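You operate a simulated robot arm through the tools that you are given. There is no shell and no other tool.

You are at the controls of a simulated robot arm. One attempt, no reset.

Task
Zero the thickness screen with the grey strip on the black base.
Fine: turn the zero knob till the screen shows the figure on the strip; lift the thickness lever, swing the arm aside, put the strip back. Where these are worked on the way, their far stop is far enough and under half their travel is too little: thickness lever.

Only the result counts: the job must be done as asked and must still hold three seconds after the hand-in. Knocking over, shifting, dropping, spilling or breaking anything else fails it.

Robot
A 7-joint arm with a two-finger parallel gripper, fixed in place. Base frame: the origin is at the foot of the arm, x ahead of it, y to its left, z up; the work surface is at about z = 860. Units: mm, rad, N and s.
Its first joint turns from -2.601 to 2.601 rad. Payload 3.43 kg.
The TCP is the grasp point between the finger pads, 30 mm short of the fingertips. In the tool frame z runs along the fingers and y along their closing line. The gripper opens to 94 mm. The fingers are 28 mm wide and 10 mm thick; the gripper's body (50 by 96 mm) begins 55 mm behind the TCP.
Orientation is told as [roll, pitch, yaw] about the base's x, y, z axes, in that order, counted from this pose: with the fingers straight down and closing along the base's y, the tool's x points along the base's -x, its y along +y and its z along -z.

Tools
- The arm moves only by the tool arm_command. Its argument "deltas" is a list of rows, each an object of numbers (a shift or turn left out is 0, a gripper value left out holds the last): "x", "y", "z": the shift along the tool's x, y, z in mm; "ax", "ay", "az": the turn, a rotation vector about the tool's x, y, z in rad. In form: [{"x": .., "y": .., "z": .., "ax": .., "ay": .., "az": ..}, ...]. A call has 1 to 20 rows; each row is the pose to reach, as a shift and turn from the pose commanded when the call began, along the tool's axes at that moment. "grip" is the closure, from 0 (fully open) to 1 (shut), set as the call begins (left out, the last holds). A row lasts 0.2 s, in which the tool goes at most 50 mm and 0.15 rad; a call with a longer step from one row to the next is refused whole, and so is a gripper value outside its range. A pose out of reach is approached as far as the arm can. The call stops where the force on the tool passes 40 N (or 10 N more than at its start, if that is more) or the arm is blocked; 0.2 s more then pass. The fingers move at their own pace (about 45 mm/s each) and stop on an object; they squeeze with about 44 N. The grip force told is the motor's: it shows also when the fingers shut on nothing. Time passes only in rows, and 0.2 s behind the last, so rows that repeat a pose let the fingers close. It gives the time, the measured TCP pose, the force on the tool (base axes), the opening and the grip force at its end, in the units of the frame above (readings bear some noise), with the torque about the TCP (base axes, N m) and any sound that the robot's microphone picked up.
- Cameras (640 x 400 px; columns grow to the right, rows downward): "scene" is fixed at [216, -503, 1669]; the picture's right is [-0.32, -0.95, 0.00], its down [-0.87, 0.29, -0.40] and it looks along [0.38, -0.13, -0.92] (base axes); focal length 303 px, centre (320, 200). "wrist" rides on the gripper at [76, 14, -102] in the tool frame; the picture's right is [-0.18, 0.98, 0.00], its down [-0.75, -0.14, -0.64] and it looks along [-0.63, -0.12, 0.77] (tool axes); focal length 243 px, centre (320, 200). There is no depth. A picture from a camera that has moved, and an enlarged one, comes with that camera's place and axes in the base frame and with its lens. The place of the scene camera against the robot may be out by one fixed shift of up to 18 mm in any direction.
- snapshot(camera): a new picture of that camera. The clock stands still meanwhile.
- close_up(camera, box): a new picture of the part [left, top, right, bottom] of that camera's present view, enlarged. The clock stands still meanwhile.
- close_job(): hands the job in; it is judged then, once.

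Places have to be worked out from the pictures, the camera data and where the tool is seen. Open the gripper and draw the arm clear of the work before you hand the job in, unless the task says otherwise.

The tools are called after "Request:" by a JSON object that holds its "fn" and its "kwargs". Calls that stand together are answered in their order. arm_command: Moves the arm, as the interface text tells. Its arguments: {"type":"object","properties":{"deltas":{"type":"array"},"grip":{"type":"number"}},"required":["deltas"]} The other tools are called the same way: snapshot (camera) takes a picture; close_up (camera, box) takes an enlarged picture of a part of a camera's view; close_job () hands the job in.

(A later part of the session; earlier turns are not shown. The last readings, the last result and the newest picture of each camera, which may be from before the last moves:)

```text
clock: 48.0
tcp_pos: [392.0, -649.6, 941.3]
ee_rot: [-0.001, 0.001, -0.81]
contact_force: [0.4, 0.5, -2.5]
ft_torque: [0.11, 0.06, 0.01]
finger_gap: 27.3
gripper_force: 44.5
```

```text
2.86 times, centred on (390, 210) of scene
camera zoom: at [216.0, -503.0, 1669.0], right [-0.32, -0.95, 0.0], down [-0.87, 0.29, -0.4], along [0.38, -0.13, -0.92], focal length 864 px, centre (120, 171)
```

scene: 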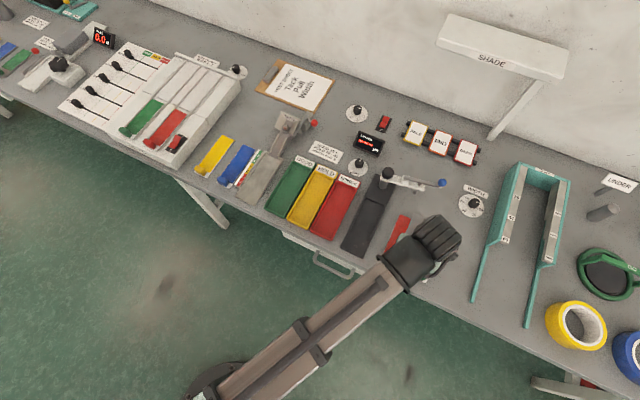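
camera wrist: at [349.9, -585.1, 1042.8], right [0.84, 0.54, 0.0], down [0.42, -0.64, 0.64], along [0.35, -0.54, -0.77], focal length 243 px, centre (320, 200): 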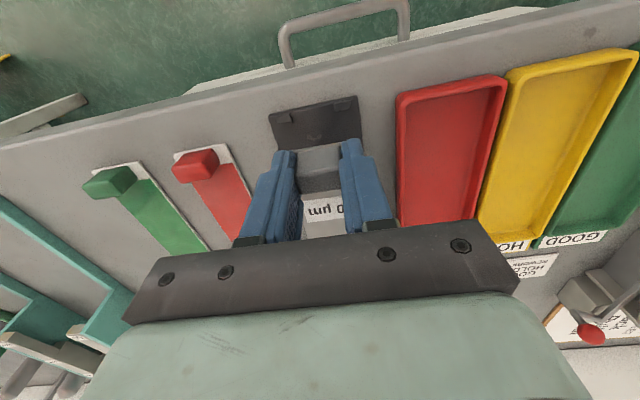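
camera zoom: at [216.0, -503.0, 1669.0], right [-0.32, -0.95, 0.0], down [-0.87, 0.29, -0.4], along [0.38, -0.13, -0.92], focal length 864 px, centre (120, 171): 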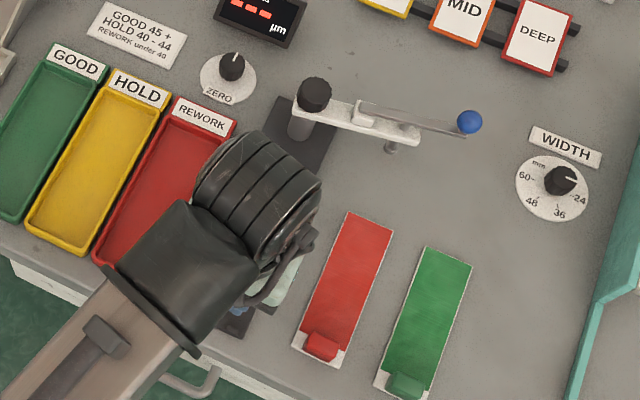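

The base has two small front stops (p≈722) and a rear wall (p≈883), so the 148 mm strip should sit at p≈728–877; base yaw looks to be -0.785 and centreline q≈-184.2. I'll trim yaw by -0.017, shift 2.2 mm right, and descend to just above the walls.

Request:
{"fn": "arm_command", "kwargs": {"deltas": [{"y": -0.5, "z": 1, "az": -0.004}, {"y": -1.2, "z": 3, "az": -0.01}, {"y": -2.2, "z": 6, "az": -0.017}, {"y": -2.2, "z": 10, "az": -0.017}, {"y": -2.2, "z": 14, "az": -0.017}, {"y": -2.2, "z": 18, "az": -0.017}, {"y": -2.2, "z": 21, "az": -0.017}, {"y": -2.2, "z": 23, "az": -0.017}, {"y": -2.2, "z": 24, "az": -0.017}, {"y": -2.2, "z": 24, "az": -0.017}]}}

Request:
{"fn": "snapshot", "kwargs": {"camera": "wrist"}}

Request:
{"fn": "close_up", "kwargs": {"camera": "wrist", "box": [240, 80, 400, 180]}}

Request:
{"fn": "close_up", "kwargs": {"camera": "scene", "box": [330, 150, 430, 260]}}

```text
clock: 50.1
tcp_pos: [391.3, -651.5, 917.1]
ee_rot: [-0.002, 0.001, -0.791]
contact_force: [-0.1, -0.6, -2.5]
ft_torque: [0.07, 0.06, -0.01]
finger_gap: 27.4
gripper_force: 44.0
```

```text
taken
camera wrist: at [347.3, -587.3, 1019.2], right [0.83, 0.56, 0.0], down [0.43, -0.64, 0.64], along [0.36, -0.53, -0.77], focal length 243 px, centre (320, 200)
```

wrist: 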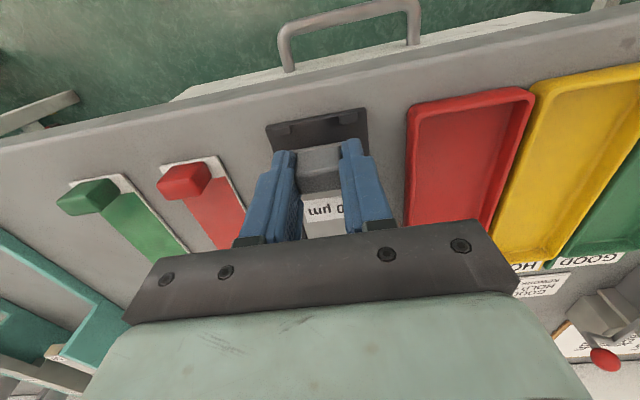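

```text
4.00 times, centred on (320, 130) of wrist
camera zoom: at [347.3, -587.3, 1019.2], right [0.83, 0.56, 0.0], down [0.43, -0.64, 0.64], along [0.36, -0.53, -0.77], focal length 970 px, centre (320, 480)
```

zoom: 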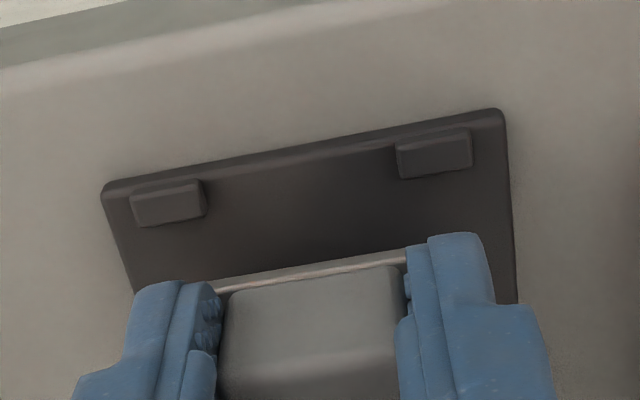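

```text
3.64 times, centred on (380, 205) of scene
camera zoom: at [216.0, -503.0, 1669.0], right [-0.32, -0.95, 0.0], down [-0.87, 0.29, -0.4], along [0.38, -0.13, -0.92], focal length 1100 px, centre (102, 182)
```

zoom: 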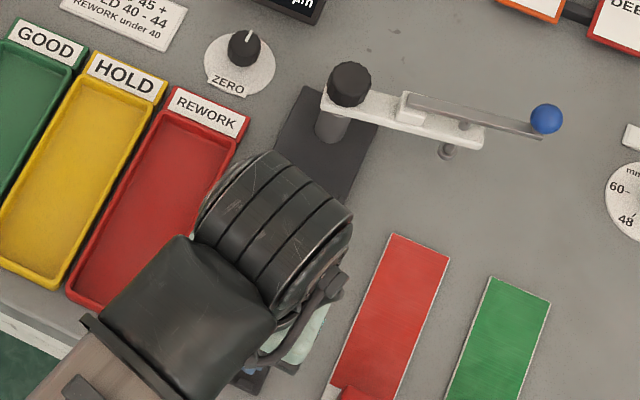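

Clearances look right: strip front edge p≈730.5 vs stops 723, laterally centred (q -184.6 vs -184.4). I'll pull back 1 mm, trim yaw -0.008, and descend 9 mm watching force.

Request:
{"fn": "arm_command", "kwargs": {"deltas": [{"x": 0.5, "z": 1, "az": -0.004}, {"x": 1, "z": 2, "az": -0.008}, {"x": 1, "z": 3.5, "az": -0.008}, {"x": 1, "z": 5, "az": -0.008}, {"x": 1, "z": 6.5, "az": -0.008}, {"x": 1, "z": 8, "az": -0.008}, {"x": 1, "z": 9, "az": -0.008}, {"x": 1, "z": 9, "az": -0.008}]}}

Request:
{"fn": "close_up", "kwargs": {"camera": "wrist", "box": [240, 80, 400, 180]}}

```text
clock: 52.0
tcp_pos: [391.1, -649.6, 907.0]
ee_rot: [0.001, 0.0, -0.785]
contact_force: [-0.1, -0.1, -3.1]
ft_torque: [0.06, 0.11, -0.02]
finger_gap: 27.7
gripper_force: 44.4
```

```text
4.00 times, centred on (320, 130) of wrist
camera zoom: at [346.4, -586.6, 1009.5], right [0.82, 0.57, 0.0], down [0.43, -0.63, 0.64], along [0.36, -0.53, -0.77], focal length 970 px, centre (320, 480)
```

zoom: 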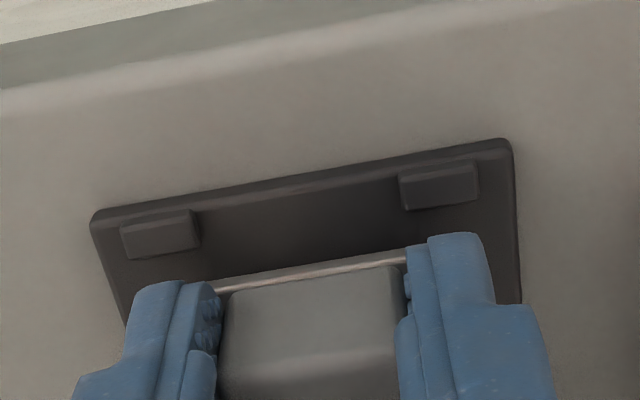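

Still free (weight only). Descend another 4 mm at 0.5 mm per row.

Request:
{"fn": "arm_command", "kwargs": {"deltas": [{"z": 0.5}, {"z": 1}, {"z": 1.5}, {"z": 2}, {"z": 2.5}, {"z": 3}, {"z": 3.5}, {"z": 4}, {"z": 4}]}}

Request:
{"fn": "close_up", "kwargs": {"camera": "wrist", "box": [240, 80, 400, 180]}}

```text
clock: 54.0
tcp_pos: [391.0, -650.6, 904.4]
ee_rot: [0.001, 0.0, -0.783]
contact_force: [0.1, 0.5, -3.1]
ft_torque: [0.1, 0.11, -0.03]
finger_gap: 27.4
gripper_force: 44.3
```

```text
4.00 times, centred on (320, 130) of wrist
camera zoom: at [346.2, -586.4, 1005.8], right [0.82, 0.57, 0.0], down [0.43, -0.63, 0.64], along [0.36, -0.53, -0.77], focal length 970 px, centre (320, 480)
```

zoom: 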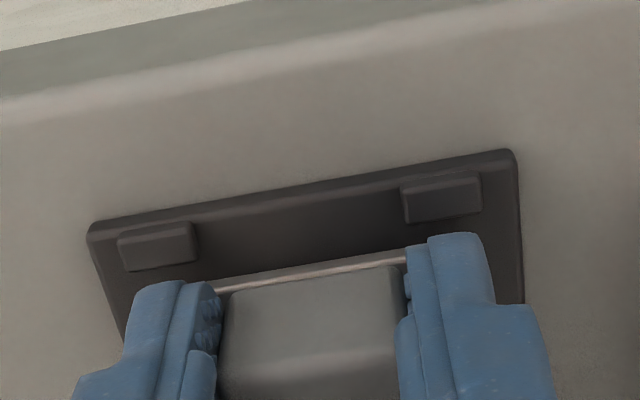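

Still carrying the full weight. Another 3 mm at 0.5 mm per row.

Request:
{"fn": "arm_command", "kwargs": {"deltas": [{"z": 0.5}, {"z": 1}, {"z": 1.5}, {"z": 2}, {"z": 2.5}, {"z": 3}, {"z": 3}]}}

```text
clock: 55.5
tcp_pos: [389.9, -650.5, 900.1]
ee_rot: [0.001, 0.001, -0.784]
contact_force: [-0.5, 0.4, -2.9]
ft_torque: [0.09, 0.08, 0.01]
finger_gap: 27.4
gripper_force: 43.7
```

Request:
{"fn": "arm_command", "kwargs": {"deltas": [{"z": 0.5}, {"z": 1}, {"z": 1.5}, {"z": 2}, {"z": 2}]}}

Request:
{"fn": "close_up", "kwargs": {"camera": "wrist", "box": [240, 80, 400, 180]}}

```text
clock: 56.8
tcp_pos: [388.6, -649.8, 901.3]
ee_rot: [0.0, -0.001, -0.783]
contact_force: [-2.8, 2.0, 22.5]
ft_torque: [-0.53, -0.62, -0.06]
finger_gap: 27.2
gripper_force: 44.1
```

```text
4.00 times, centred on (320, 130) of wrist
camera zoom: at [345.8, -586.3, 1002.0], right [0.82, 0.57, 0.0], down [0.43, -0.63, 0.64], along [0.36, -0.53, -0.77], focal length 970 px, centre (320, 480)
```

zoom: 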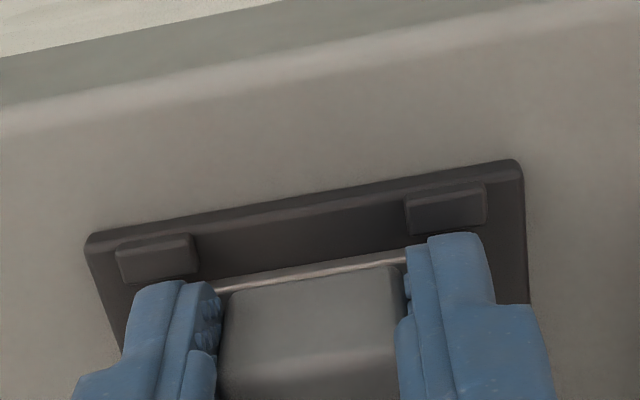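

Contact: +22.5 N, with the pressure centre ~37 mm ahead of the TCP, consistent with the strip lying flat on the slot floor. I'll ease up 1 mm and open to 47 mm.

Request:
{"fn": "arm_command", "kwargs": {"deltas": [{"z": -0.5}, {"z": -1}, {"z": -1}]}}

Request:
{"fn": "arm_command", "kwargs": {"deltas": [{"z": 0}, {"z": 0}, {"z": 0}, {"z": 0}], "grip": 0.5}}

Request:
{"fn": "arm_command", "kwargs": {"deltas": [{"z": -3}, {"z": -10}, {"z": -20}, {"z": -32}, {"z": -44}, {"z": -56}, {"z": -68}, {"z": -80}, {"z": -90}, {"z": -97}, {"z": -100}, {"z": -100}]}}

Request:
{"fn": "snapshot", "kwargs": {"camera": "wrist"}}

Request:
{"fn": "close_up", "kwargs": {"camera": "wrist", "box": [240, 60, 400, 200]}}

```text
clock: 57.5
tcp_pos: [389.2, -649.7, 901.1]
ee_rot: [0.0, 0.0, -0.784]
contact_force: [5.9, 1.9, 20.1]
ft_torque: [-0.17, -0.32, 0.05]
finger_gap: 27.6
gripper_force: 44.1
```

```text
clock: 58.5
tcp_pos: [390.4, -650.8, 900.2]
ee_rot: [0.0, 0.001, -0.784]
contact_force: [-0.6, 1.6, 3.5]
ft_torque: [-0.01, 0.08, -0.05]
finger_gap: 46.5
gripper_force: 0.1
```

```text
clock: 61.1
tcp_pos: [391.6, -649.4, 1000.5]
ee_rot: [0.001, 0.001, -0.783]
contact_force: [0.0, 0.7, 0.1]
ft_torque: [0.01, 0.01, -0.03]
finger_gap: 47.1
gripper_force: 0.0
```

```text
taken
camera wrist: at [346.6, -587.3, 1102.2], right [0.82, 0.57, 0.0], down [0.43, -0.63, 0.64], along [0.36, -0.53, -0.77], focal length 243 px, centre (320, 200)
```

wrist: 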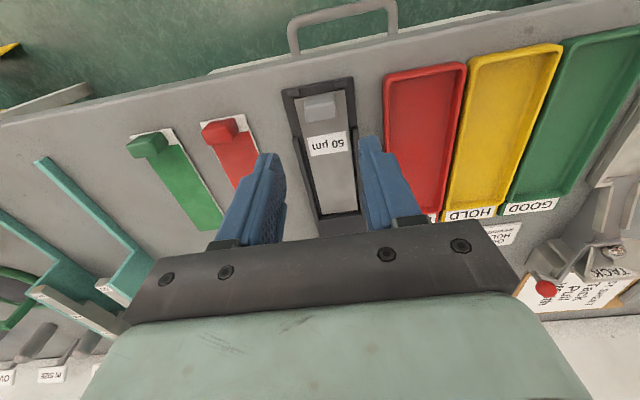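

```text
2.86 times, centred on (320, 130) of wrist
camera zoom: at [346.6, -587.3, 1102.2], right [0.82, 0.57, 0.0], down [0.43, -0.63, 0.64], along [0.36, -0.53, -0.77], focal length 693 px, centre (320, 400)
```

zoom: 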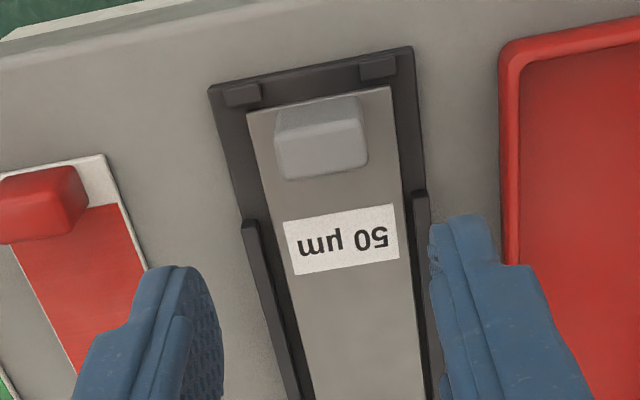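

The strip is seated between the walls and stops. Now I need the arm's heights: I'll close the gripper, rise to z≈1050, and take two laterally spaced views of the arm for triangulation.

Request:
{"fn": "arm_command", "kwargs": {"deltas": [{"z": -5}, {"z": -15, "x": -3, "y": 1}, {"z": -28, "x": -12, "y": 4}, {"z": -40, "x": -26, "y": 9}, {"z": -48, "x": -41, "y": 14}, {"z": -50, "x": -57, "y": 20}, {"z": -50, "x": -73, "y": 25}, {"z": -50, "x": -89, "y": 31}, {"z": -50, "x": -105, "y": 36}, {"z": -50, "x": -121, "y": 42}, {"z": -50, "x": -136, "y": 47}, {"z": -50, "x": -147, "y": 51}, {"z": -50, "x": -153, "y": 53}, {"z": -50, "x": -154, "y": 53}, {"z": -50, "x": -154, "y": 53}], "grip": 1.0}}

Request:
{"fn": "snapshot", "kwargs": {"camera": "wrist"}}

Request:
{"fn": "close_up", "kwargs": {"camera": "wrist", "box": [60, 100, 300, 220]}}

Request:
{"fn": "close_up", "kwargs": {"camera": "wrist", "box": [280, 60, 480, 200]}}

```text
clock: 64.3
tcp_pos: [536.3, -723.1, 1051.1]
ee_rot: [0.002, -0.001, -0.784]
contact_force: [-0.2, -0.4, 0.4]
ft_torque: [0.05, -0.02, -0.03]
finger_gap: 0.0
gripper_force: 32.9
```

```text
taken
camera wrist: at [492.5, -658.5, 1152.4], right [0.82, 0.57, 0.0], down [0.43, -0.63, 0.64], along [0.36, -0.53, -0.77], focal length 243 px, centre (320, 200)
```

wrist: 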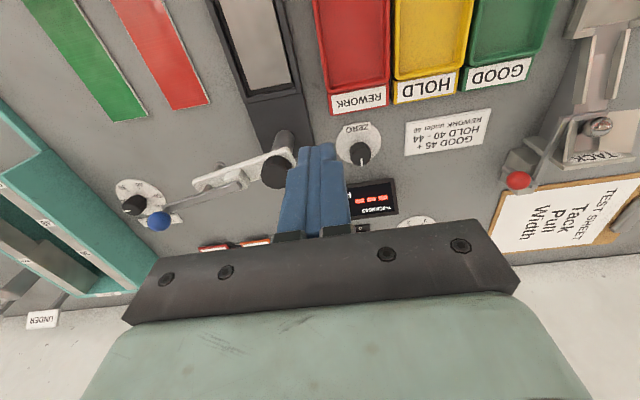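

```text
2.67 times, centred on (180, 160) of wrist
camera zoom: at [492.5, -658.5, 1152.4], right [0.82, 0.57, 0.0], down [0.43, -0.63, 0.64], along [0.36, -0.53, -0.77], focal length 647 px, centre (693, 307)
```

zoom: 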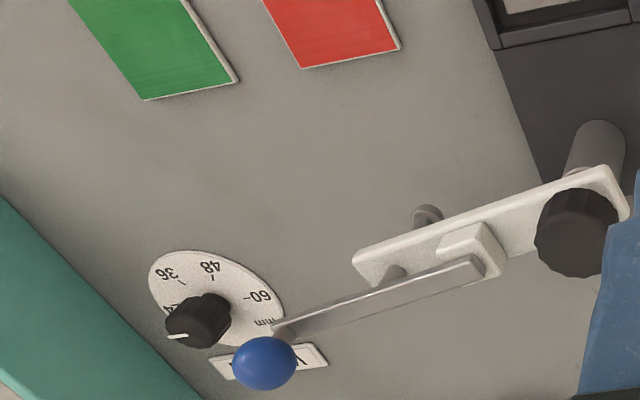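

```text
2.86 times, centred on (380, 130) of wrist
camera zoom: at [492.5, -658.5, 1152.4], right [0.82, 0.57, 0.0], down [0.43, -0.63, 0.64], along [0.36, -0.53, -0.77], focal length 693 px, centre (149, 400)
```

zoom: 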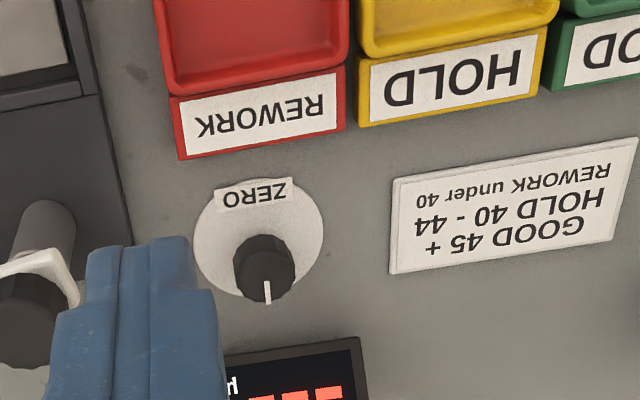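

ZERO knob and arm are clear. Now the second view, 170 mm to the right.

Request:
{"fn": "arm_command", "kwargs": {"deltas": [{"y": -3}, {"y": -10}, {"y": -21}, {"y": -35}, {"y": -50}, {"y": -65}, {"y": -80}, {"y": -95}, {"y": -110}, {"y": -125}, {"y": -140}, {"y": -153}, {"y": -163}, {"y": -169}, {"y": -170}, {"y": -170}]}}

Request:
{"fn": "snapshot", "kwargs": {"camera": "wrist"}}

Request:
{"fn": "close_up", "kwargs": {"camera": "wrist", "box": [220, 80, 460, 230]}}

```text
clock: 67.8
tcp_pos: [417.1, -841.2, 1050.6]
ee_rot: [0.0, -0.002, -0.785]
contact_force: [0.1, -0.8, 0.1]
ft_torque: [-0.02, -0.01, 0.04]
finger_gap: 0.0
gripper_force: 33.3
```

```text
taken
camera wrist: at [372.7, -778.6, 1152.3], right [0.82, 0.57, 0.0], down [0.43, -0.63, 0.64], along [0.36, -0.53, -0.77], focal length 243 px, centre (320, 200)
```

wrist: 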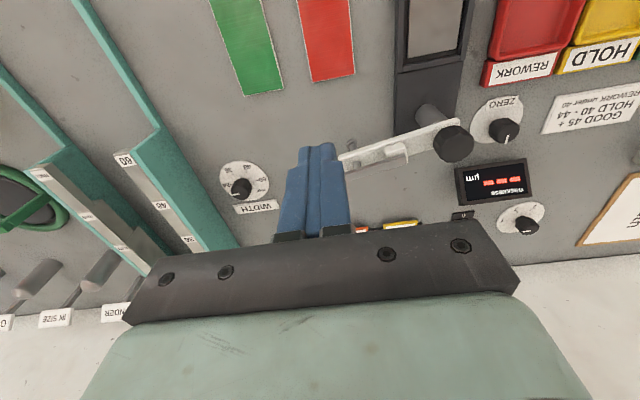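

```text
2.67 times, centred on (340, 155) of wrist
camera zoom: at [372.7, -778.6, 1152.3], right [0.82, 0.57, 0.0], down [0.43, -0.63, 0.64], along [0.36, -0.53, -0.77], focal length 647 px, centre (267, 320)
```

zoom: 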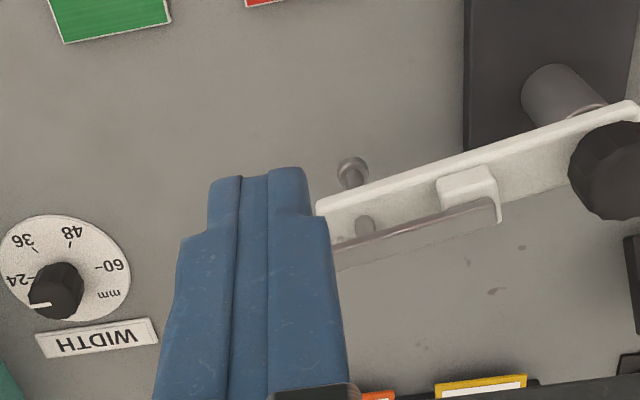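

Triangulation: plunger foot z≈882 at (481,-868), bar top z≈924, pivot knob ≈(534,-795, top 947), ball ≈(454,-911,961) whose radius (~1018) is beyond vertical reach. The black knob on the pivot (radius 957) is reachable, so I'll try swinging the arm with it; first hover over it with yaw 0 and look.

Request:
{"fn": "arm_command", "kwargs": {"deltas": [{"x": -1, "y": 2, "az": -0.02}, {"x": -3, "y": 8, "az": -0.06}, {"x": -7, "y": 16, "az": -0.11}, {"x": -11, "y": 25, "az": -0.165}, {"x": -15, "y": 34, "az": -0.22}, {"x": -19, "y": 43, "az": -0.275}, {"x": -23, "y": 52, "az": -0.33}, {"x": -27, "y": 61, "az": -0.385}, {"x": -31, "y": 70, "az": -0.44}, {"x": -35, "y": 79, "az": -0.5}, {"x": -39, "y": 88, "az": -0.56}, {"x": -43, "y": 97, "az": -0.62}, {"x": -46, "y": 105, "az": -0.68}, {"x": -48.5, "y": 111, "az": -0.73}, {"x": -50, "y": 114.5, "az": -0.775}, {"x": -50.3, "y": 115.2, "az": -0.785}, {"x": -50.3, "y": 115.2, "z": 8, "az": -0.785}, {"x": -50.3, "y": 115.2, "z": 18, "az": -0.785}, {"x": -50.3, "y": 115.2, "z": 20, "az": -0.785}], "grip": 0.35}}

Request:
{"fn": "snapshot", "kwargs": {"camera": "wrist"}}

Request:
{"fn": "close_up", "kwargs": {"camera": "wrist", "box": [240, 60, 400, 200]}}

Request:
{"fn": "snapshot", "kwargs": {"camera": "scene"}}

```text
clock: 71.8
tcp_pos: [533.5, -797.0, 1030.5]
ee_rot: [0.0, 0.0, -0.002]
contact_force: [0.3, 0.5, 0.0]
ft_torque: [0.02, 0.0, -0.01]
finger_gap: 61.3
gripper_force: 0.1
```

```text
taken
camera wrist: at [456.9, -782.6, 1132.2], right [0.18, 0.98, 0.0], down [0.75, -0.14, 0.64], along [0.63, -0.12, -0.77], focal length 243 px, centre (320, 200)
```

wrist: 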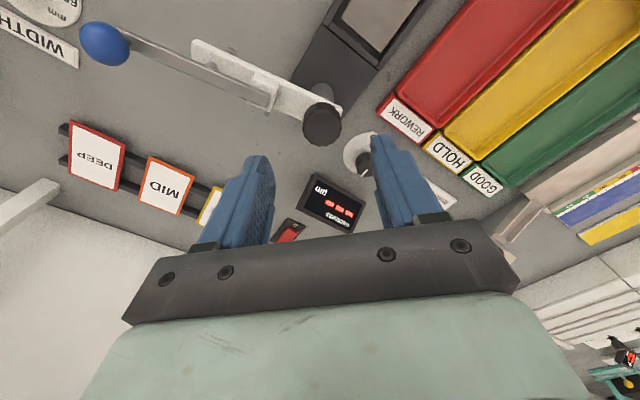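

```text
2.86 times, centred on (320, 130) of wrist
camera zoom: at [456.9, -782.6, 1132.2], right [0.18, 0.98, 0.0], down [0.75, -0.14, 0.64], along [0.63, -0.12, -0.77], focal length 693 px, centre (320, 400)
```

zoom: 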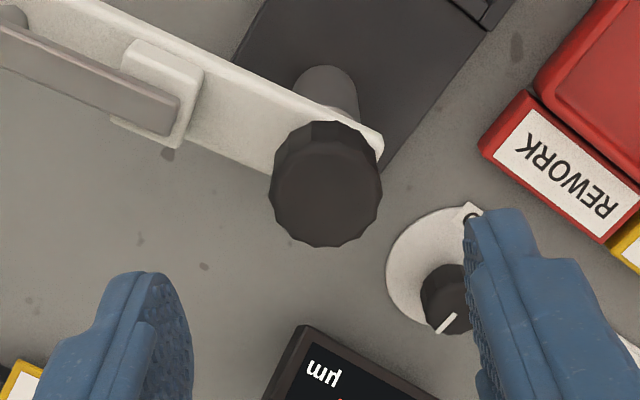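

```text
taken
```

scene: 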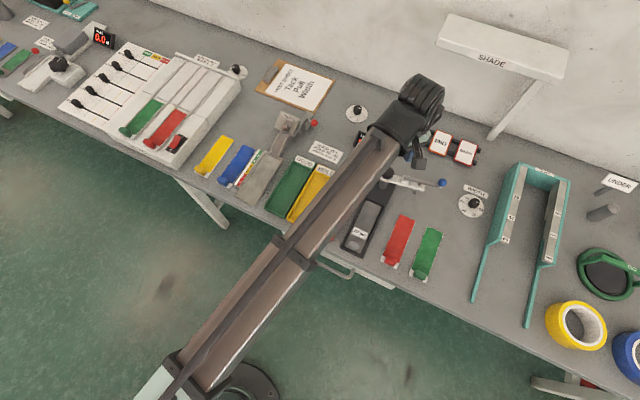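

Clear view: the arm bar sits on the post with the black knob at its pivot, axis at about (535,-795). I'll narrow to ~44 mm, centre, and descend around the knob (tips just above the bar).

Request:
{"fn": "arm_command", "kwargs": {"deltas": [{"x": -1, "y": 0.8, "z": 1}, {"x": -1.9, "y": 1.5, "z": 4}, {"x": -1.9, "y": 1.5, "z": 10}, {"x": -1.9, "y": 1.5, "z": 18}, {"x": -1.9, "y": 1.5, "z": 27}, {"x": -1.9, "y": 1.5, "z": 36}, {"x": -1.9, "y": 1.5, "z": 45}, {"x": -1.9, "y": 1.5, "z": 53}, {"x": -1.9, "y": 1.5, "z": 60}, {"x": -1.9, "y": 1.5, "z": 65}, {"x": -1.9, "y": 1.5, "z": 68}, {"x": -1.9, "y": 1.5, "z": 69}, {"x": -1.9, "y": 1.5, "z": 69}], "grip": 0.53}}

Request:
{"fn": "close_up", "kwargs": {"camera": "wrist", "box": [220, 80, 420, 240]}}

```text
clock: 74.5
tcp_pos: [535.0, -792.9, 961.2]
ee_rot: [0.001, -0.001, -0.001]
contact_force: [-1.3, -0.2, 0.6]
ft_torque: [-0.02, 0.05, 0.01]
finger_gap: 44.3
gripper_force: 0.0
```

```text
2.50 times, centred on (320, 160) of wrist
camera zoom: at [458.4, -780.1, 1063.1], right [0.18, 0.98, 0.0], down [0.75, -0.14, 0.64], along [0.63, -0.12, -0.77], focal length 606 px, centre (320, 300)
```

zoom: 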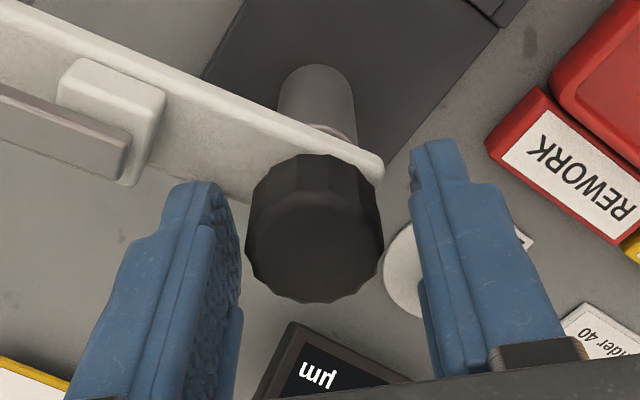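

Knob sits between the fingers, ~1–2 mm toward -y. I'll shift -1.2 mm and close on it.

Request:
{"fn": "arm_command", "kwargs": {"deltas": [{"y": -0.6}, {"y": -1.2}, {"y": -1.2}, {"y": -1.2}, {"y": -1.2}, {"y": -1.2}], "grip": 1.0}}

Request:
{"fn": "close_up", "kwargs": {"camera": "wrist", "box": [220, 80, 420, 240]}}

```text
clock: 76.0
tcp_pos: [535.8, -796.5, 962.7]
ee_rot: [0.002, 0.0, 0.001]
contact_force: [-0.9, 7.1, -7.9]
ft_torque: [-0.12, -0.12, -0.03]
finger_gap: 28.8
gripper_force: 44.5
```

```text
2.50 times, centred on (320, 160) of wrist
camera zoom: at [458.8, -781.3, 1062.9], right [0.18, 0.98, 0.0], down [0.75, -0.14, 0.64], along [0.63, -0.12, -0.77], focal length 606 px, centre (320, 300)
```

zoom: 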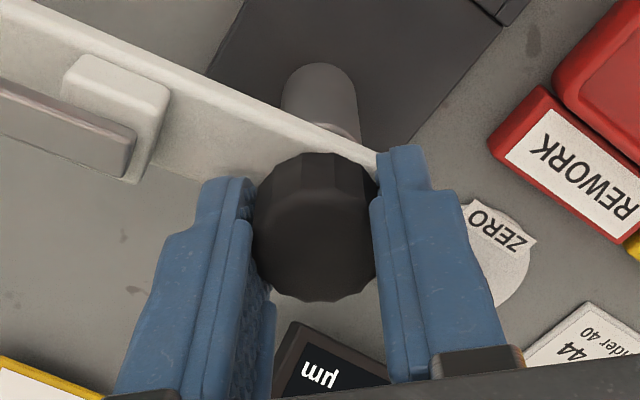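

Gripped the knob (28.8 mm). Test turn of ~6° clockwise (az +0.1) and see whether the arm follows.

Request:
{"fn": "arm_command", "kwargs": {"deltas": [{"az": 0.02}, {"az": 0.05}, {"az": 0.08}, {"az": 0.1}, {"az": 0.1}]}}

Request:
{"fn": "close_up", "kwargs": {"camera": "wrist", "box": [220, 80, 420, 240]}}

Request:
{"fn": "close_up", "kwargs": {"camera": "scene", "box": [340, 130, 480, 250]}}

```text
clock: 77.2
tcp_pos: [535.4, -795.6, 961.4]
ee_rot: [-0.001, 0.002, -0.098]
contact_force: [-5.0, 10.3, -13.7]
ft_torque: [-0.16, -0.2, 0.01]
finger_gap: 28.3
gripper_force: 45.2
```

```text
2.50 times, centred on (320, 160) of wrist
camera zoom: at [460.6, -773.9, 1063.0], right [0.28, 0.96, 0.0], down [0.74, -0.22, 0.64], along [0.62, -0.18, -0.77], focal length 606 px, centre (320, 300)
```

zoom: 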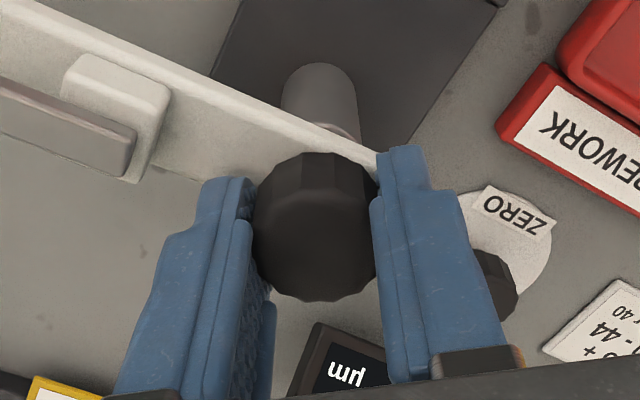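

```text
3.33 times, centred on (410, 190) of scene
camera zoom: at [216.0, -503.0, 1669.0], right [-0.32, -0.95, 0.0], down [-0.87, 0.29, -0.4], along [0.38, -0.13, -0.92], focal length 1008 px, centre (20, 233)
```

zoom: 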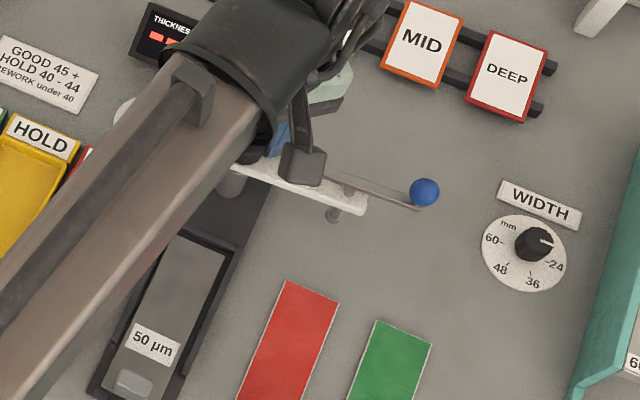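

The arm follows the knob. I'll relieve the side loads slightly (shift +1.3 mm y, 1 mm down) and keep turning ~0.35 rad.

Request:
{"fn": "arm_command", "kwargs": {"deltas": [{"y": 0.7, "z": 0.5, "az": 0.02}, {"y": 1.3, "z": 1, "az": 0.05}, {"y": 1.3, "z": 1, "az": 0.09}, {"y": 1.3, "z": 1, "az": 0.13}, {"y": 1.3, "z": 1, "az": 0.17}, {"y": 1.3, "z": 1, "az": 0.21}, {"y": 1.3, "z": 1, "az": 0.25}, {"y": 1.3, "z": 1, "az": 0.29}, {"y": 1.3, "z": 1, "az": 0.32}, {"y": 1.3, "z": 1, "az": 0.34}, {"y": 1.3, "z": 1, "az": 0.35}, {"y": 1.3, "z": 1, "az": 0.35}]}}

Request:
{"fn": "close_up", "kwargs": {"camera": "wrist", "box": [220, 80, 420, 240]}}

Request:
{"fn": "snapshot", "kwargs": {"camera": "scene"}}

```text
clock: 79.8
tcp_pos: [535.2, -796.4, 961.7]
ee_rot: [-0.002, -0.002, -0.45]
contact_force: [-5.8, -26.3, 16.9]
ft_torque: [0.59, 0.55, 0.03]
finger_gap: 28.2
gripper_force: 44.9
```

```text
2.50 times, centred on (320, 160) of wrist
camera zoom: at [472.4, -749.7, 1062.7], right [0.59, 0.8, 0.0], down [0.62, -0.45, 0.64], along [0.52, -0.38, -0.77], focal length 606 px, centre (320, 300)
```

zoom: 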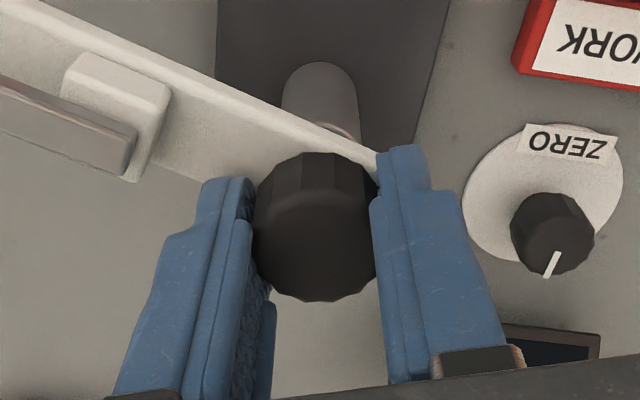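

```text
taken
```

scene: 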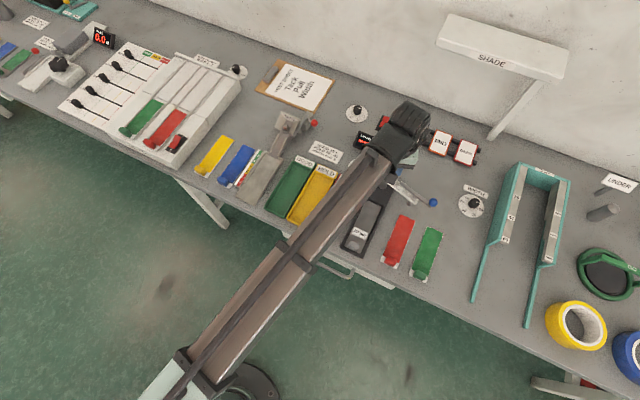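

Working well; stiffness is high (~30 N/mm), so I'll back off the offset (-0.9 mm y, 0.5 mm up) and continue turning 0.45 rad.

Request:
{"fn": "arm_command", "kwargs": {"deltas": [{"x": -0.1, "y": -0.5, "z": -0.3}, {"x": -0.2, "y": -0.9, "z": -0.55, "az": 0.02}, {"x": -0.2, "y": -0.9, "z": -0.55, "az": 0.06}, {"x": -0.2, "y": -0.9, "z": -0.55, "az": 0.1}, {"x": -0.2, "y": -0.9, "z": -0.55, "az": 0.14}, {"x": -0.2, "y": -0.9, "z": -0.55, "az": 0.18}, {"x": -0.2, "y": -0.9, "z": -0.55, "az": 0.22}, {"x": -0.2, "y": -0.9, "z": -0.55, "az": 0.26}, {"x": -0.2, "y": -0.9, "z": -0.55, "az": 0.3}, {"x": -0.2, "y": -0.9, "z": -0.55, "az": 0.34}, {"x": -0.2, "y": -0.9, "z": -0.55, "az": 0.38}, {"x": -0.2, "y": -0.9, "z": -0.55, "az": 0.42}, {"x": -0.2, "y": -0.9, "z": -0.55, "az": 0.44}, {"x": -0.2, "y": -0.9, "z": -0.55, "az": 0.45}, {"x": -0.2, "y": -0.9, "z": -0.55, "az": 0.45}]}}

```text
clock: 83.0
tcp_pos: [535.2, -796.0, 960.4]
ee_rot: [-0.002, 0.0, -0.901]
contact_force: [-5.4, -27.4, 22.2]
ft_torque: [0.17, 0.06, 0.02]
finger_gap: 28.6
gripper_force: 45.4
```

Loads are still (-27 y, +22 z). I'll shift a further 1 mm in -y and 0.8 mm up without turning to see how they respond.

Request:
{"fn": "arm_command", "kwargs": {"deltas": [{"x": -0.3, "y": -0.4, "z": -0.4}, {"x": -0.66, "y": -0.78, "z": -0.8}, {"x": -0.66, "y": -0.78, "z": -0.8}]}}

Request:
{"fn": "close_up", "kwargs": {"camera": "wrist", "box": [220, 80, 420, 240]}}

Request:
{"fn": "snapshot", "kwargs": {"camera": "scene"}}

```text
clock: 83.8
tcp_pos: [534.0, -795.9, 962.4]
ee_rot: [0.001, 0.0, -0.9]
contact_force: [-8.7, -14.7, 12.1]
ft_torque: [-1.14, -0.66, 0.0]
finger_gap: 28.7
gripper_force: 44.8
```

```text
2.50 times, centred on (320, 160) of wrist
camera zoom: at [498.2, -727.8, 1062.7], right [0.88, 0.47, 0.0], down [0.36, -0.68, 0.64], along [0.3, -0.57, -0.77], focal length 606 px, centre (320, 300)
```

zoom: 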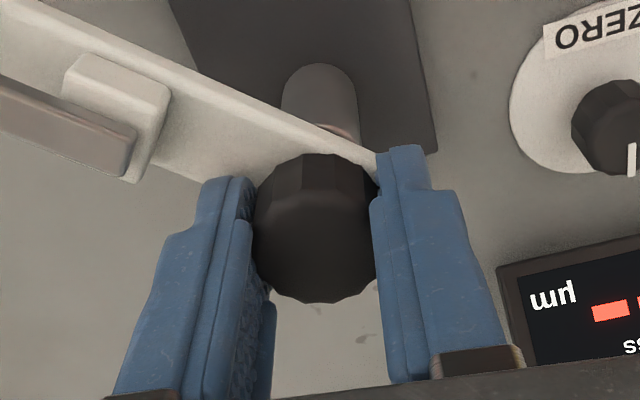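

```text
taken
```

scene: 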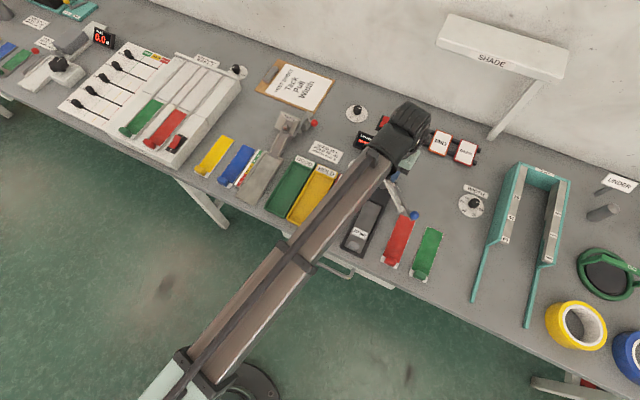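

The arm is about halfway (yaw -0.90). Loads fell; a bit more relief and another 0.4 rad.

Request:
{"fn": "arm_command", "kwargs": {"deltas": [{"x": -0.2, "y": -0.3, "z": -0.3, "az": 0.01}, {"x": -0.4, "y": -0.4, "z": -0.4, "az": 0.04}, {"x": -0.4, "y": -0.4, "z": -0.4, "az": 0.08}, {"x": -0.4, "y": -0.4, "z": -0.4, "az": 0.12}, {"x": -0.4, "y": -0.4, "z": -0.4, "az": 0.16}, {"x": -0.4, "y": -0.4, "z": -0.4, "az": 0.2}, {"x": -0.4, "y": -0.4, "z": -0.4, "az": 0.24}, {"x": -0.4, "y": -0.4, "z": -0.4, "az": 0.28}, {"x": -0.4, "y": -0.4, "z": -0.4, "az": 0.32}, {"x": -0.4, "y": -0.4, "z": -0.4, "az": 0.36}, {"x": -0.4, "y": -0.4, "z": -0.4, "az": 0.39}, {"x": -0.4, "y": -0.4, "z": -0.4, "az": 0.4}, {"x": -0.4, "y": -0.4, "z": -0.4, "az": 0.4}]}}

Request:
{"fn": "snapshot", "kwargs": {"camera": "wrist"}}

Request:
{"fn": "close_up", "kwargs": {"camera": "scene", "box": [340, 150, 460, 270]}}

```text
clock: 86.5
tcp_pos: [534.6, -797.0, 960.6]
ee_rot: [-0.002, 0.003, -1.3]
contact_force: [-23.5, 9.8, -25.6]
ft_torque: [0.18, -0.09, 0.05]
finger_gap: 28.4
gripper_force: 44.9
```

```text
taken
camera wrist: at [527.6, -720.0, 1063.5], right [1.0, 0.09, 0.0], down [0.07, -0.77, 0.64], along [0.05, -0.64, -0.77], focal length 243 px, centre (320, 200)
```

wrist: 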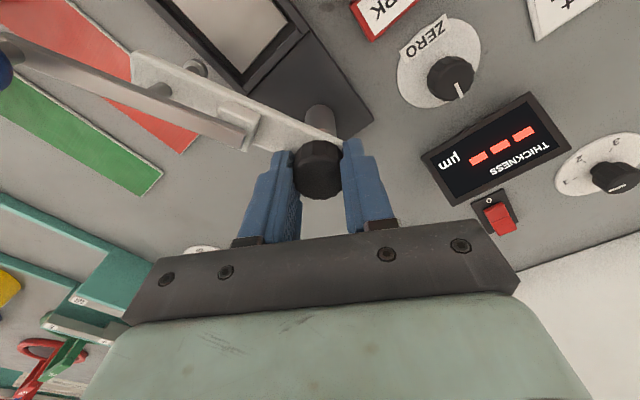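

```text
3.33 times, centred on (400, 210) of scene
camera zoom: at [216.0, -503.0, 1669.0], right [-0.32, -0.95, 0.0], down [-0.87, 0.29, -0.4], along [0.38, -0.13, -0.92], focal length 1008 px, centre (53, 167)
```

zoom: 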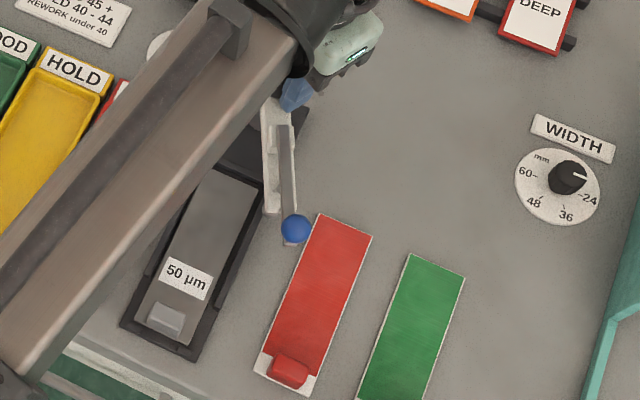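

Arm is near the slot edge (yaw -1.30). Relieve loads and turn another 0.2 rad, watching the plunger foot against the slot wall.

Request:
{"fn": "arm_command", "kwargs": {"deltas": [{"x": 0.25, "y": -0.3, "z": 0.3}, {"x": 0.5, "y": -0.6, "z": 0.6}, {"x": 0.5, "y": -0.6, "z": 0.6, "az": 0.02}, {"x": 0.5, "y": -0.6, "z": 0.6, "az": 0.05}, {"x": 0.5, "y": -0.6, "z": 0.6, "az": 0.08}, {"x": 0.5, "y": -0.6, "z": 0.6, "az": 0.11}, {"x": 0.5, "y": -0.6, "z": 0.6, "az": 0.14}, {"x": 0.5, "y": -0.6, "z": 0.6, "az": 0.17}, {"x": 0.5, "y": -0.6, "z": 0.6, "az": 0.19}, {"x": 0.5, "y": -0.6, "z": 0.6, "az": 0.2}, {"x": 0.5, "y": -0.6, "z": 0.6, "az": 0.2}]}}

Request:
{"fn": "snapshot", "kwargs": {"camera": "wrist"}}

Request:
{"fn": "close_up", "kwargs": {"camera": "wrist", "box": [120, 0, 360, 160]}}

Request:
{"fn": "close_up", "kwargs": {"camera": "scene", "box": [340, 150, 460, 270]}}

```text
clock: 89.0
tcp_pos: [534.2, -798.1, 962.0]
ee_rot: [-0.001, 0.0, -1.499]
contact_force: [-14.3, -2.2, -3.6]
ft_torque: [1.39, 0.26, -0.02]
finger_gap: 28.2
gripper_force: 44.7
```

```text
taken
camera wrist: at [542.6, -720.1, 1063.4], right [0.99, -0.11, 0.0], down [-0.09, -0.76, 0.64], along [-0.07, -0.64, -0.77], focal length 243 px, centre (320, 200)
```

wrist: 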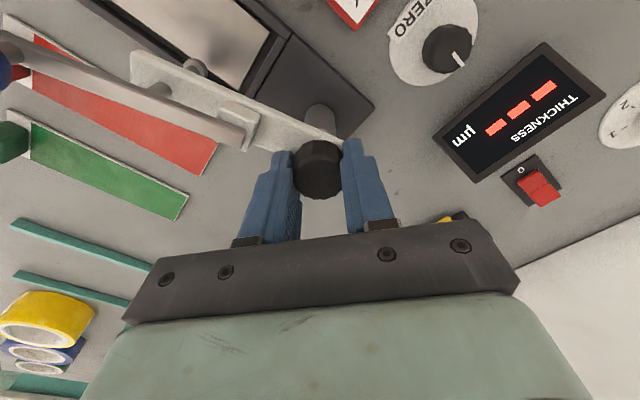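

```text
2.50 times, centred on (240, 80) of wrist
camera zoom: at [542.6, -720.1, 1063.4], right [0.99, -0.11, 0.0], down [-0.09, -0.76, 0.64], along [-0.07, -0.64, -0.77], focal length 606 px, centre (520, 500)
```

zoom: 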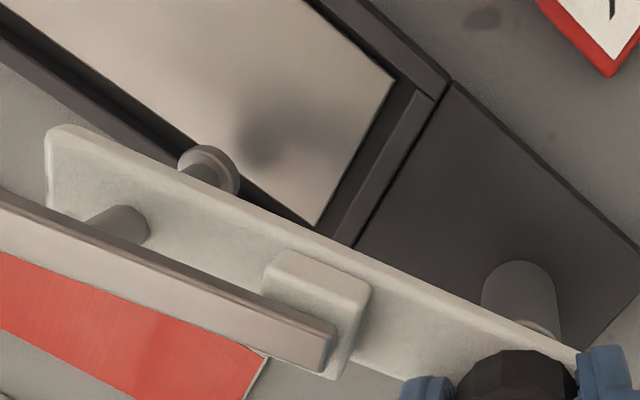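

```text
3.33 times, centred on (400, 210) of scene
camera zoom: at [216.0, -503.0, 1669.0], right [-0.32, -0.95, 0.0], down [-0.87, 0.29, -0.4], along [0.38, -0.13, -0.92], focal length 1008 px, centre (53, 167)
```

zoom: 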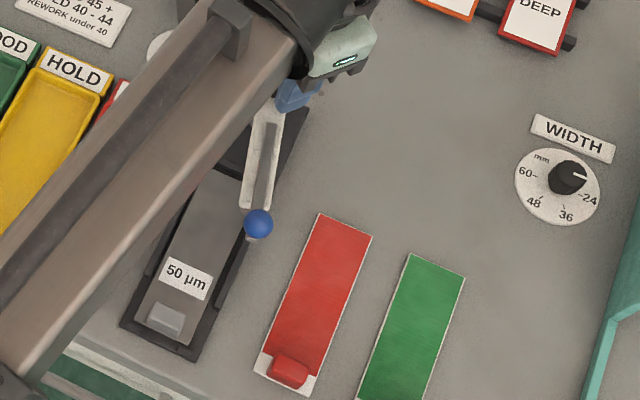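

The foot is over the strip's edge. Another 0.25 rad to bring the arm in line with the base axis.

Request:
{"fn": "arm_command", "kwargs": {"deltas": [{"y": -0.4, "az": 0.01}, {"y": -0.4, "az": 0.03}, {"y": -0.4, "az": 0.06}, {"y": -0.4, "az": 0.09}, {"y": -0.4, "az": 0.12}, {"y": -0.4, "az": 0.15}, {"y": -0.4, "az": 0.18}, {"y": -0.4, "az": 0.21}, {"y": -0.4, "az": 0.235}, {"y": -0.4, "az": 0.25}, {"y": -0.4, "az": 0.25}]}}

Request:
{"fn": "close_up", "kwargs": {"camera": "wrist", "box": [120, 0, 360, 160]}}

Request:
{"fn": "close_up", "kwargs": {"camera": "scene", "box": [340, 150, 460, 270]}}

Request:
{"fn": "snapshot", "kwargs": {"camera": "wrist"}}

```text
clock: 91.3
tcp_pos: [533.1, -796.1, 960.8]
ee_rot: [-0.001, 0.0, -1.751]
contact_force: [-13.3, -10.1, 6.1]
ft_torque: [-0.46, 0.18, 0.71]
finger_gap: 28.5
gripper_force: 44.7
```

```text
2.50 times, centred on (240, 80) of wrist
camera zoom: at [561.0, -724.4, 1063.4], right [0.93, -0.36, 0.0], down [-0.27, -0.72, 0.64], along [-0.23, -0.6, -0.77], focal length 606 px, centre (520, 500)
```

zoom: 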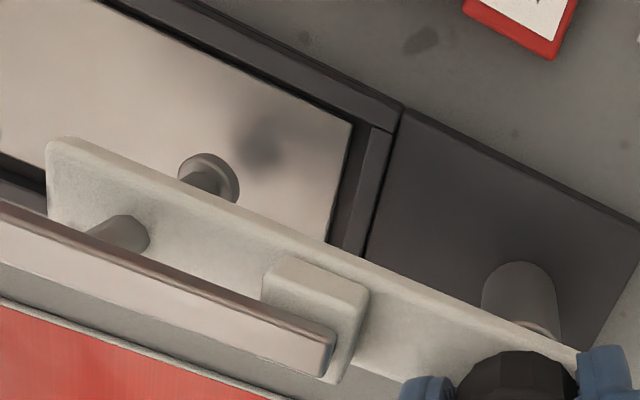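

```text
3.33 times, centred on (400, 210) of scene
camera zoom: at [216.0, -503.0, 1669.0], right [-0.32, -0.95, 0.0], down [-0.87, 0.29, -0.4], along [0.38, -0.13, -0.92], focal length 1008 px, centre (53, 167)
```

zoom: 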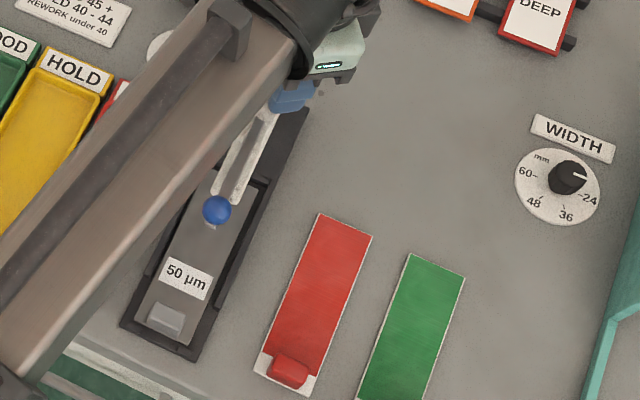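

```text
taken
camera wrist: at [561.0, -724.4, 1063.4], right [0.93, -0.36, 0.0], down [-0.27, -0.72, 0.64], along [-0.23, -0.6, -0.77], focal length 243 px, centre (320, 200)
```

wrist: 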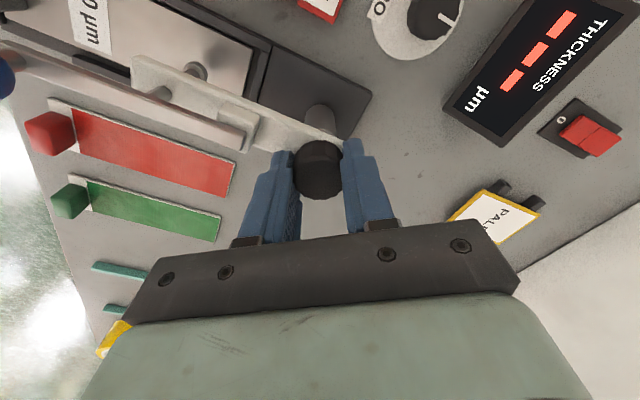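

z-torque of 0.71 Nm indicates the arm has met its inner stop, aligned over the strip. I'll relax the twist slightly, open to ~45 mm and lift off the knob.

Request:
{"fn": "arm_command", "kwargs": {"deltas": [{"az": -0.01, "y": -0.3}, {"az": -0.015, "y": -0.4}, {"az": -0.015, "y": -0.4}]}}

Request:
{"fn": "arm_command", "kwargs": {"deltas": [{"az": 0}, {"az": 0}, {"az": 0}], "grip": 0.52}}

Request:
{"fn": "arm_command", "kwargs": {"deltas": [{"z": -3}, {"z": -9}, {"z": -18}, {"z": -28}, {"z": -38}, {"z": -48}, {"z": -57}, {"z": -64}, {"z": -69}, {"z": -70}, {"z": -70}]}}

Request:
{"fn": "snapshot", "kwargs": {"camera": "wrist"}}

Request:
{"fn": "close_up", "kwargs": {"camera": "scene", "box": [340, 130, 460, 270]}}

```text
clock: 92.2
tcp_pos: [533.4, -796.5, 962.1]
ee_rot: [0.0, 0.0, -1.735]
contact_force: [-8.9, -5.8, 10.4]
ft_torque: [-0.64, 0.42, -0.02]
finger_gap: 28.5
gripper_force: 45.4
```

```text
clock: 93.0
tcp_pos: [535.2, -796.6, 962.6]
ee_rot: [-0.001, -0.003, -1.733]
contact_force: [-0.8, -0.5, 0.4]
ft_torque: [0.02, 0.01, -0.02]
finger_gap: 45.1
gripper_force: 0.1
```

```text
clock: 95.3
tcp_pos: [533.4, -796.1, 1031.5]
ee_rot: [0.0, 0.0, -1.735]
contact_force: [-0.9, -0.1, 0.0]
ft_torque: [-0.05, -0.01, 0.02]
finger_gap: 45.1
gripper_force: 0.0
```

```text
taken
camera wrist: at [559.7, -723.6, 1133.2], right [0.94, -0.34, 0.0], down [-0.26, -0.72, 0.64], along [-0.22, -0.6, -0.77], focal length 243 px, centre (320, 200)
```

wrist: 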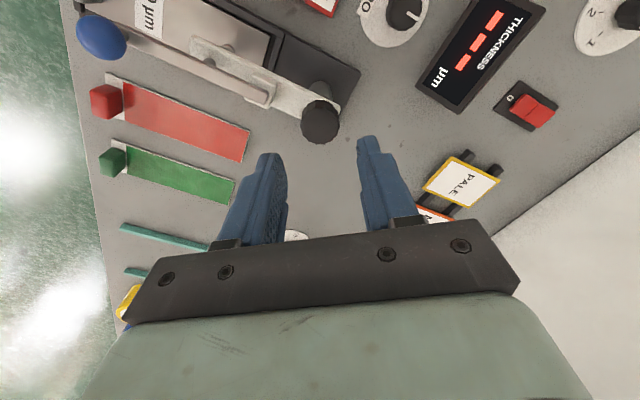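

```text
2.86 times, centred on (400, 200) of scene
camera zoom: at [216.0, -503.0, 1669.0], right [-0.32, -0.95, 0.0], down [-0.87, 0.29, -0.4], along [0.38, -0.13, -0.92], focal length 864 px, centre (91, 200)
```

zoom: 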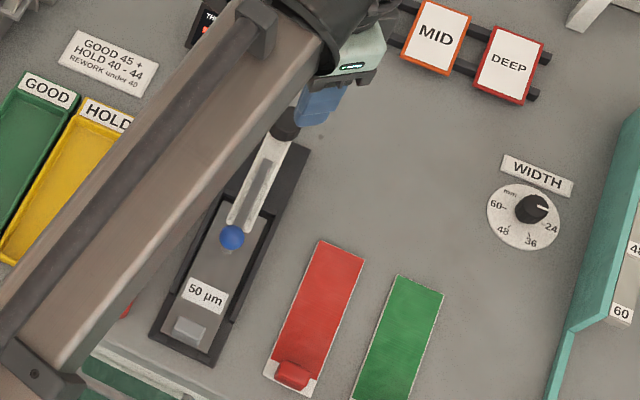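

The arm is over the strip; ball predicted at about (433,-697,962). I'll close the fingers, turn back to yaw -0.785 and hover above the ball.

Request:
{"fn": "arm_command", "kwargs": {"deltas": [{"x": 2, "y": -2, "z": -4, "az": -0.02}, {"x": 6, "y": -8, "z": -8, "az": -0.07}, {"x": 12, "y": -16, "z": -9, "az": -0.13}, {"x": 18, "y": -25, "z": -9, "az": -0.2}, {"x": 24, "y": -34, "z": -9, "az": -0.27}, {"x": 30, "y": -43, "z": -9, "az": -0.34}, {"x": 36, "y": -52, "z": -9, "az": -0.41}, {"x": 42, "y": -61, "z": -9, "az": -0.48}, {"x": 48, "y": -70, "z": -9, "az": -0.55}, {"x": 54, "y": -79, "z": -9, "az": -0.62}, {"x": 60, "y": -88, "z": -9, "az": -0.69}, {"x": 66, "y": -96, "z": -9, "az": -0.76}, {"x": 72, "y": -104, "z": -9, "az": -0.83}, {"x": 77, "y": -110, "z": -9, "az": -0.89}, {"x": 80, "y": -114, "z": -9, "az": -0.93}, {"x": 81.2, "y": -115.8, "z": -9, "az": -0.95}, {"x": 81.2, "y": -115.8, "z": -9, "az": -0.95}], "grip": 1.0}}

Request:
{"fn": "snapshot", "kwargs": {"camera": "wrist"}}

Request:
{"fn": "close_up", "kwargs": {"camera": "wrist", "box": [220, 80, 420, 240]}}

Request:
{"fn": "close_up", "kwargs": {"camera": "scene", "box": [340, 130, 460, 270]}}

```text
clock: 99.0
tcp_pos: [432.1, -697.9, 1041.2]
ee_rot: [0.0, 0.001, -0.785]
contact_force: [0.1, 0.3, 1.4]
ft_torque: [0.0, 0.02, -0.03]
finger_gap: 0.0
gripper_force: 32.8
```

```text
taken
camera wrist: at [388.6, -634.6, 1142.5], right [0.82, 0.57, 0.0], down [0.43, -0.63, 0.64], along [0.36, -0.53, -0.77], focal length 243 px, centre (320, 200)
```

wrist: 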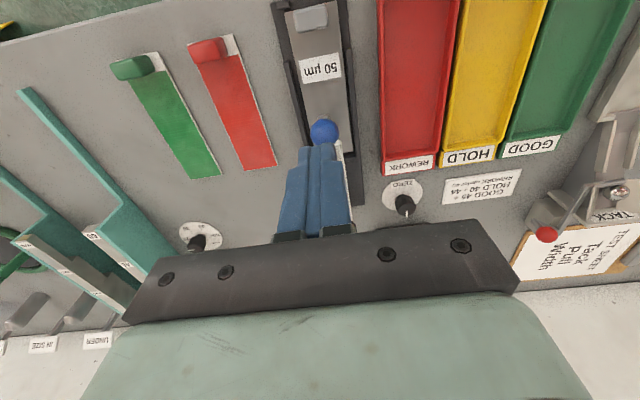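

```text
2.50 times, centred on (320, 160) of wrist
camera zoom: at [388.6, -634.6, 1142.5], right [0.82, 0.57, 0.0], down [0.43, -0.63, 0.64], along [0.36, -0.53, -0.77], focal length 606 px, centre (320, 300)
```

zoom: 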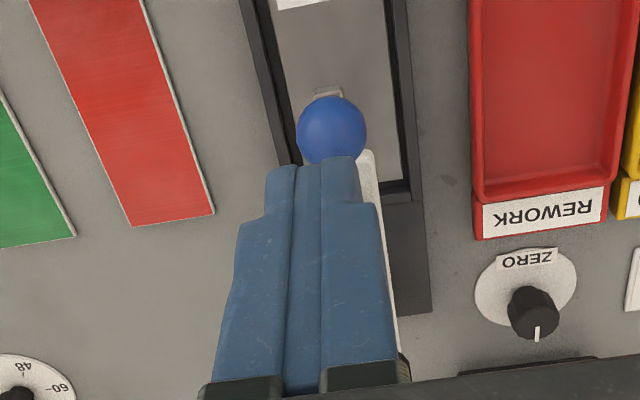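

```text
2.86 times, centred on (400, 200) of scene
camera zoom: at [216.0, -503.0, 1669.0], right [-0.32, -0.95, 0.0], down [-0.87, 0.29, -0.4], along [0.38, -0.13, -0.92], focal length 864 px, centre (91, 200)
```

zoom: 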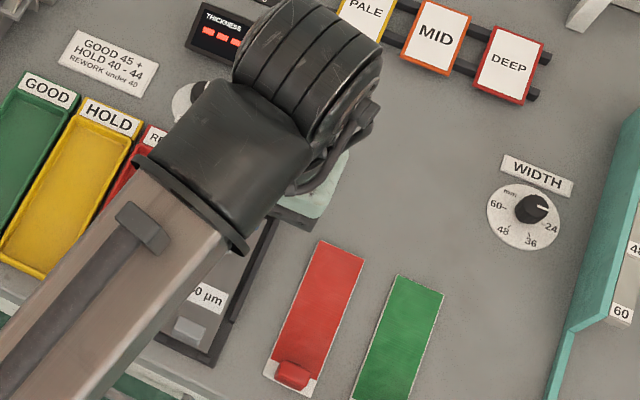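

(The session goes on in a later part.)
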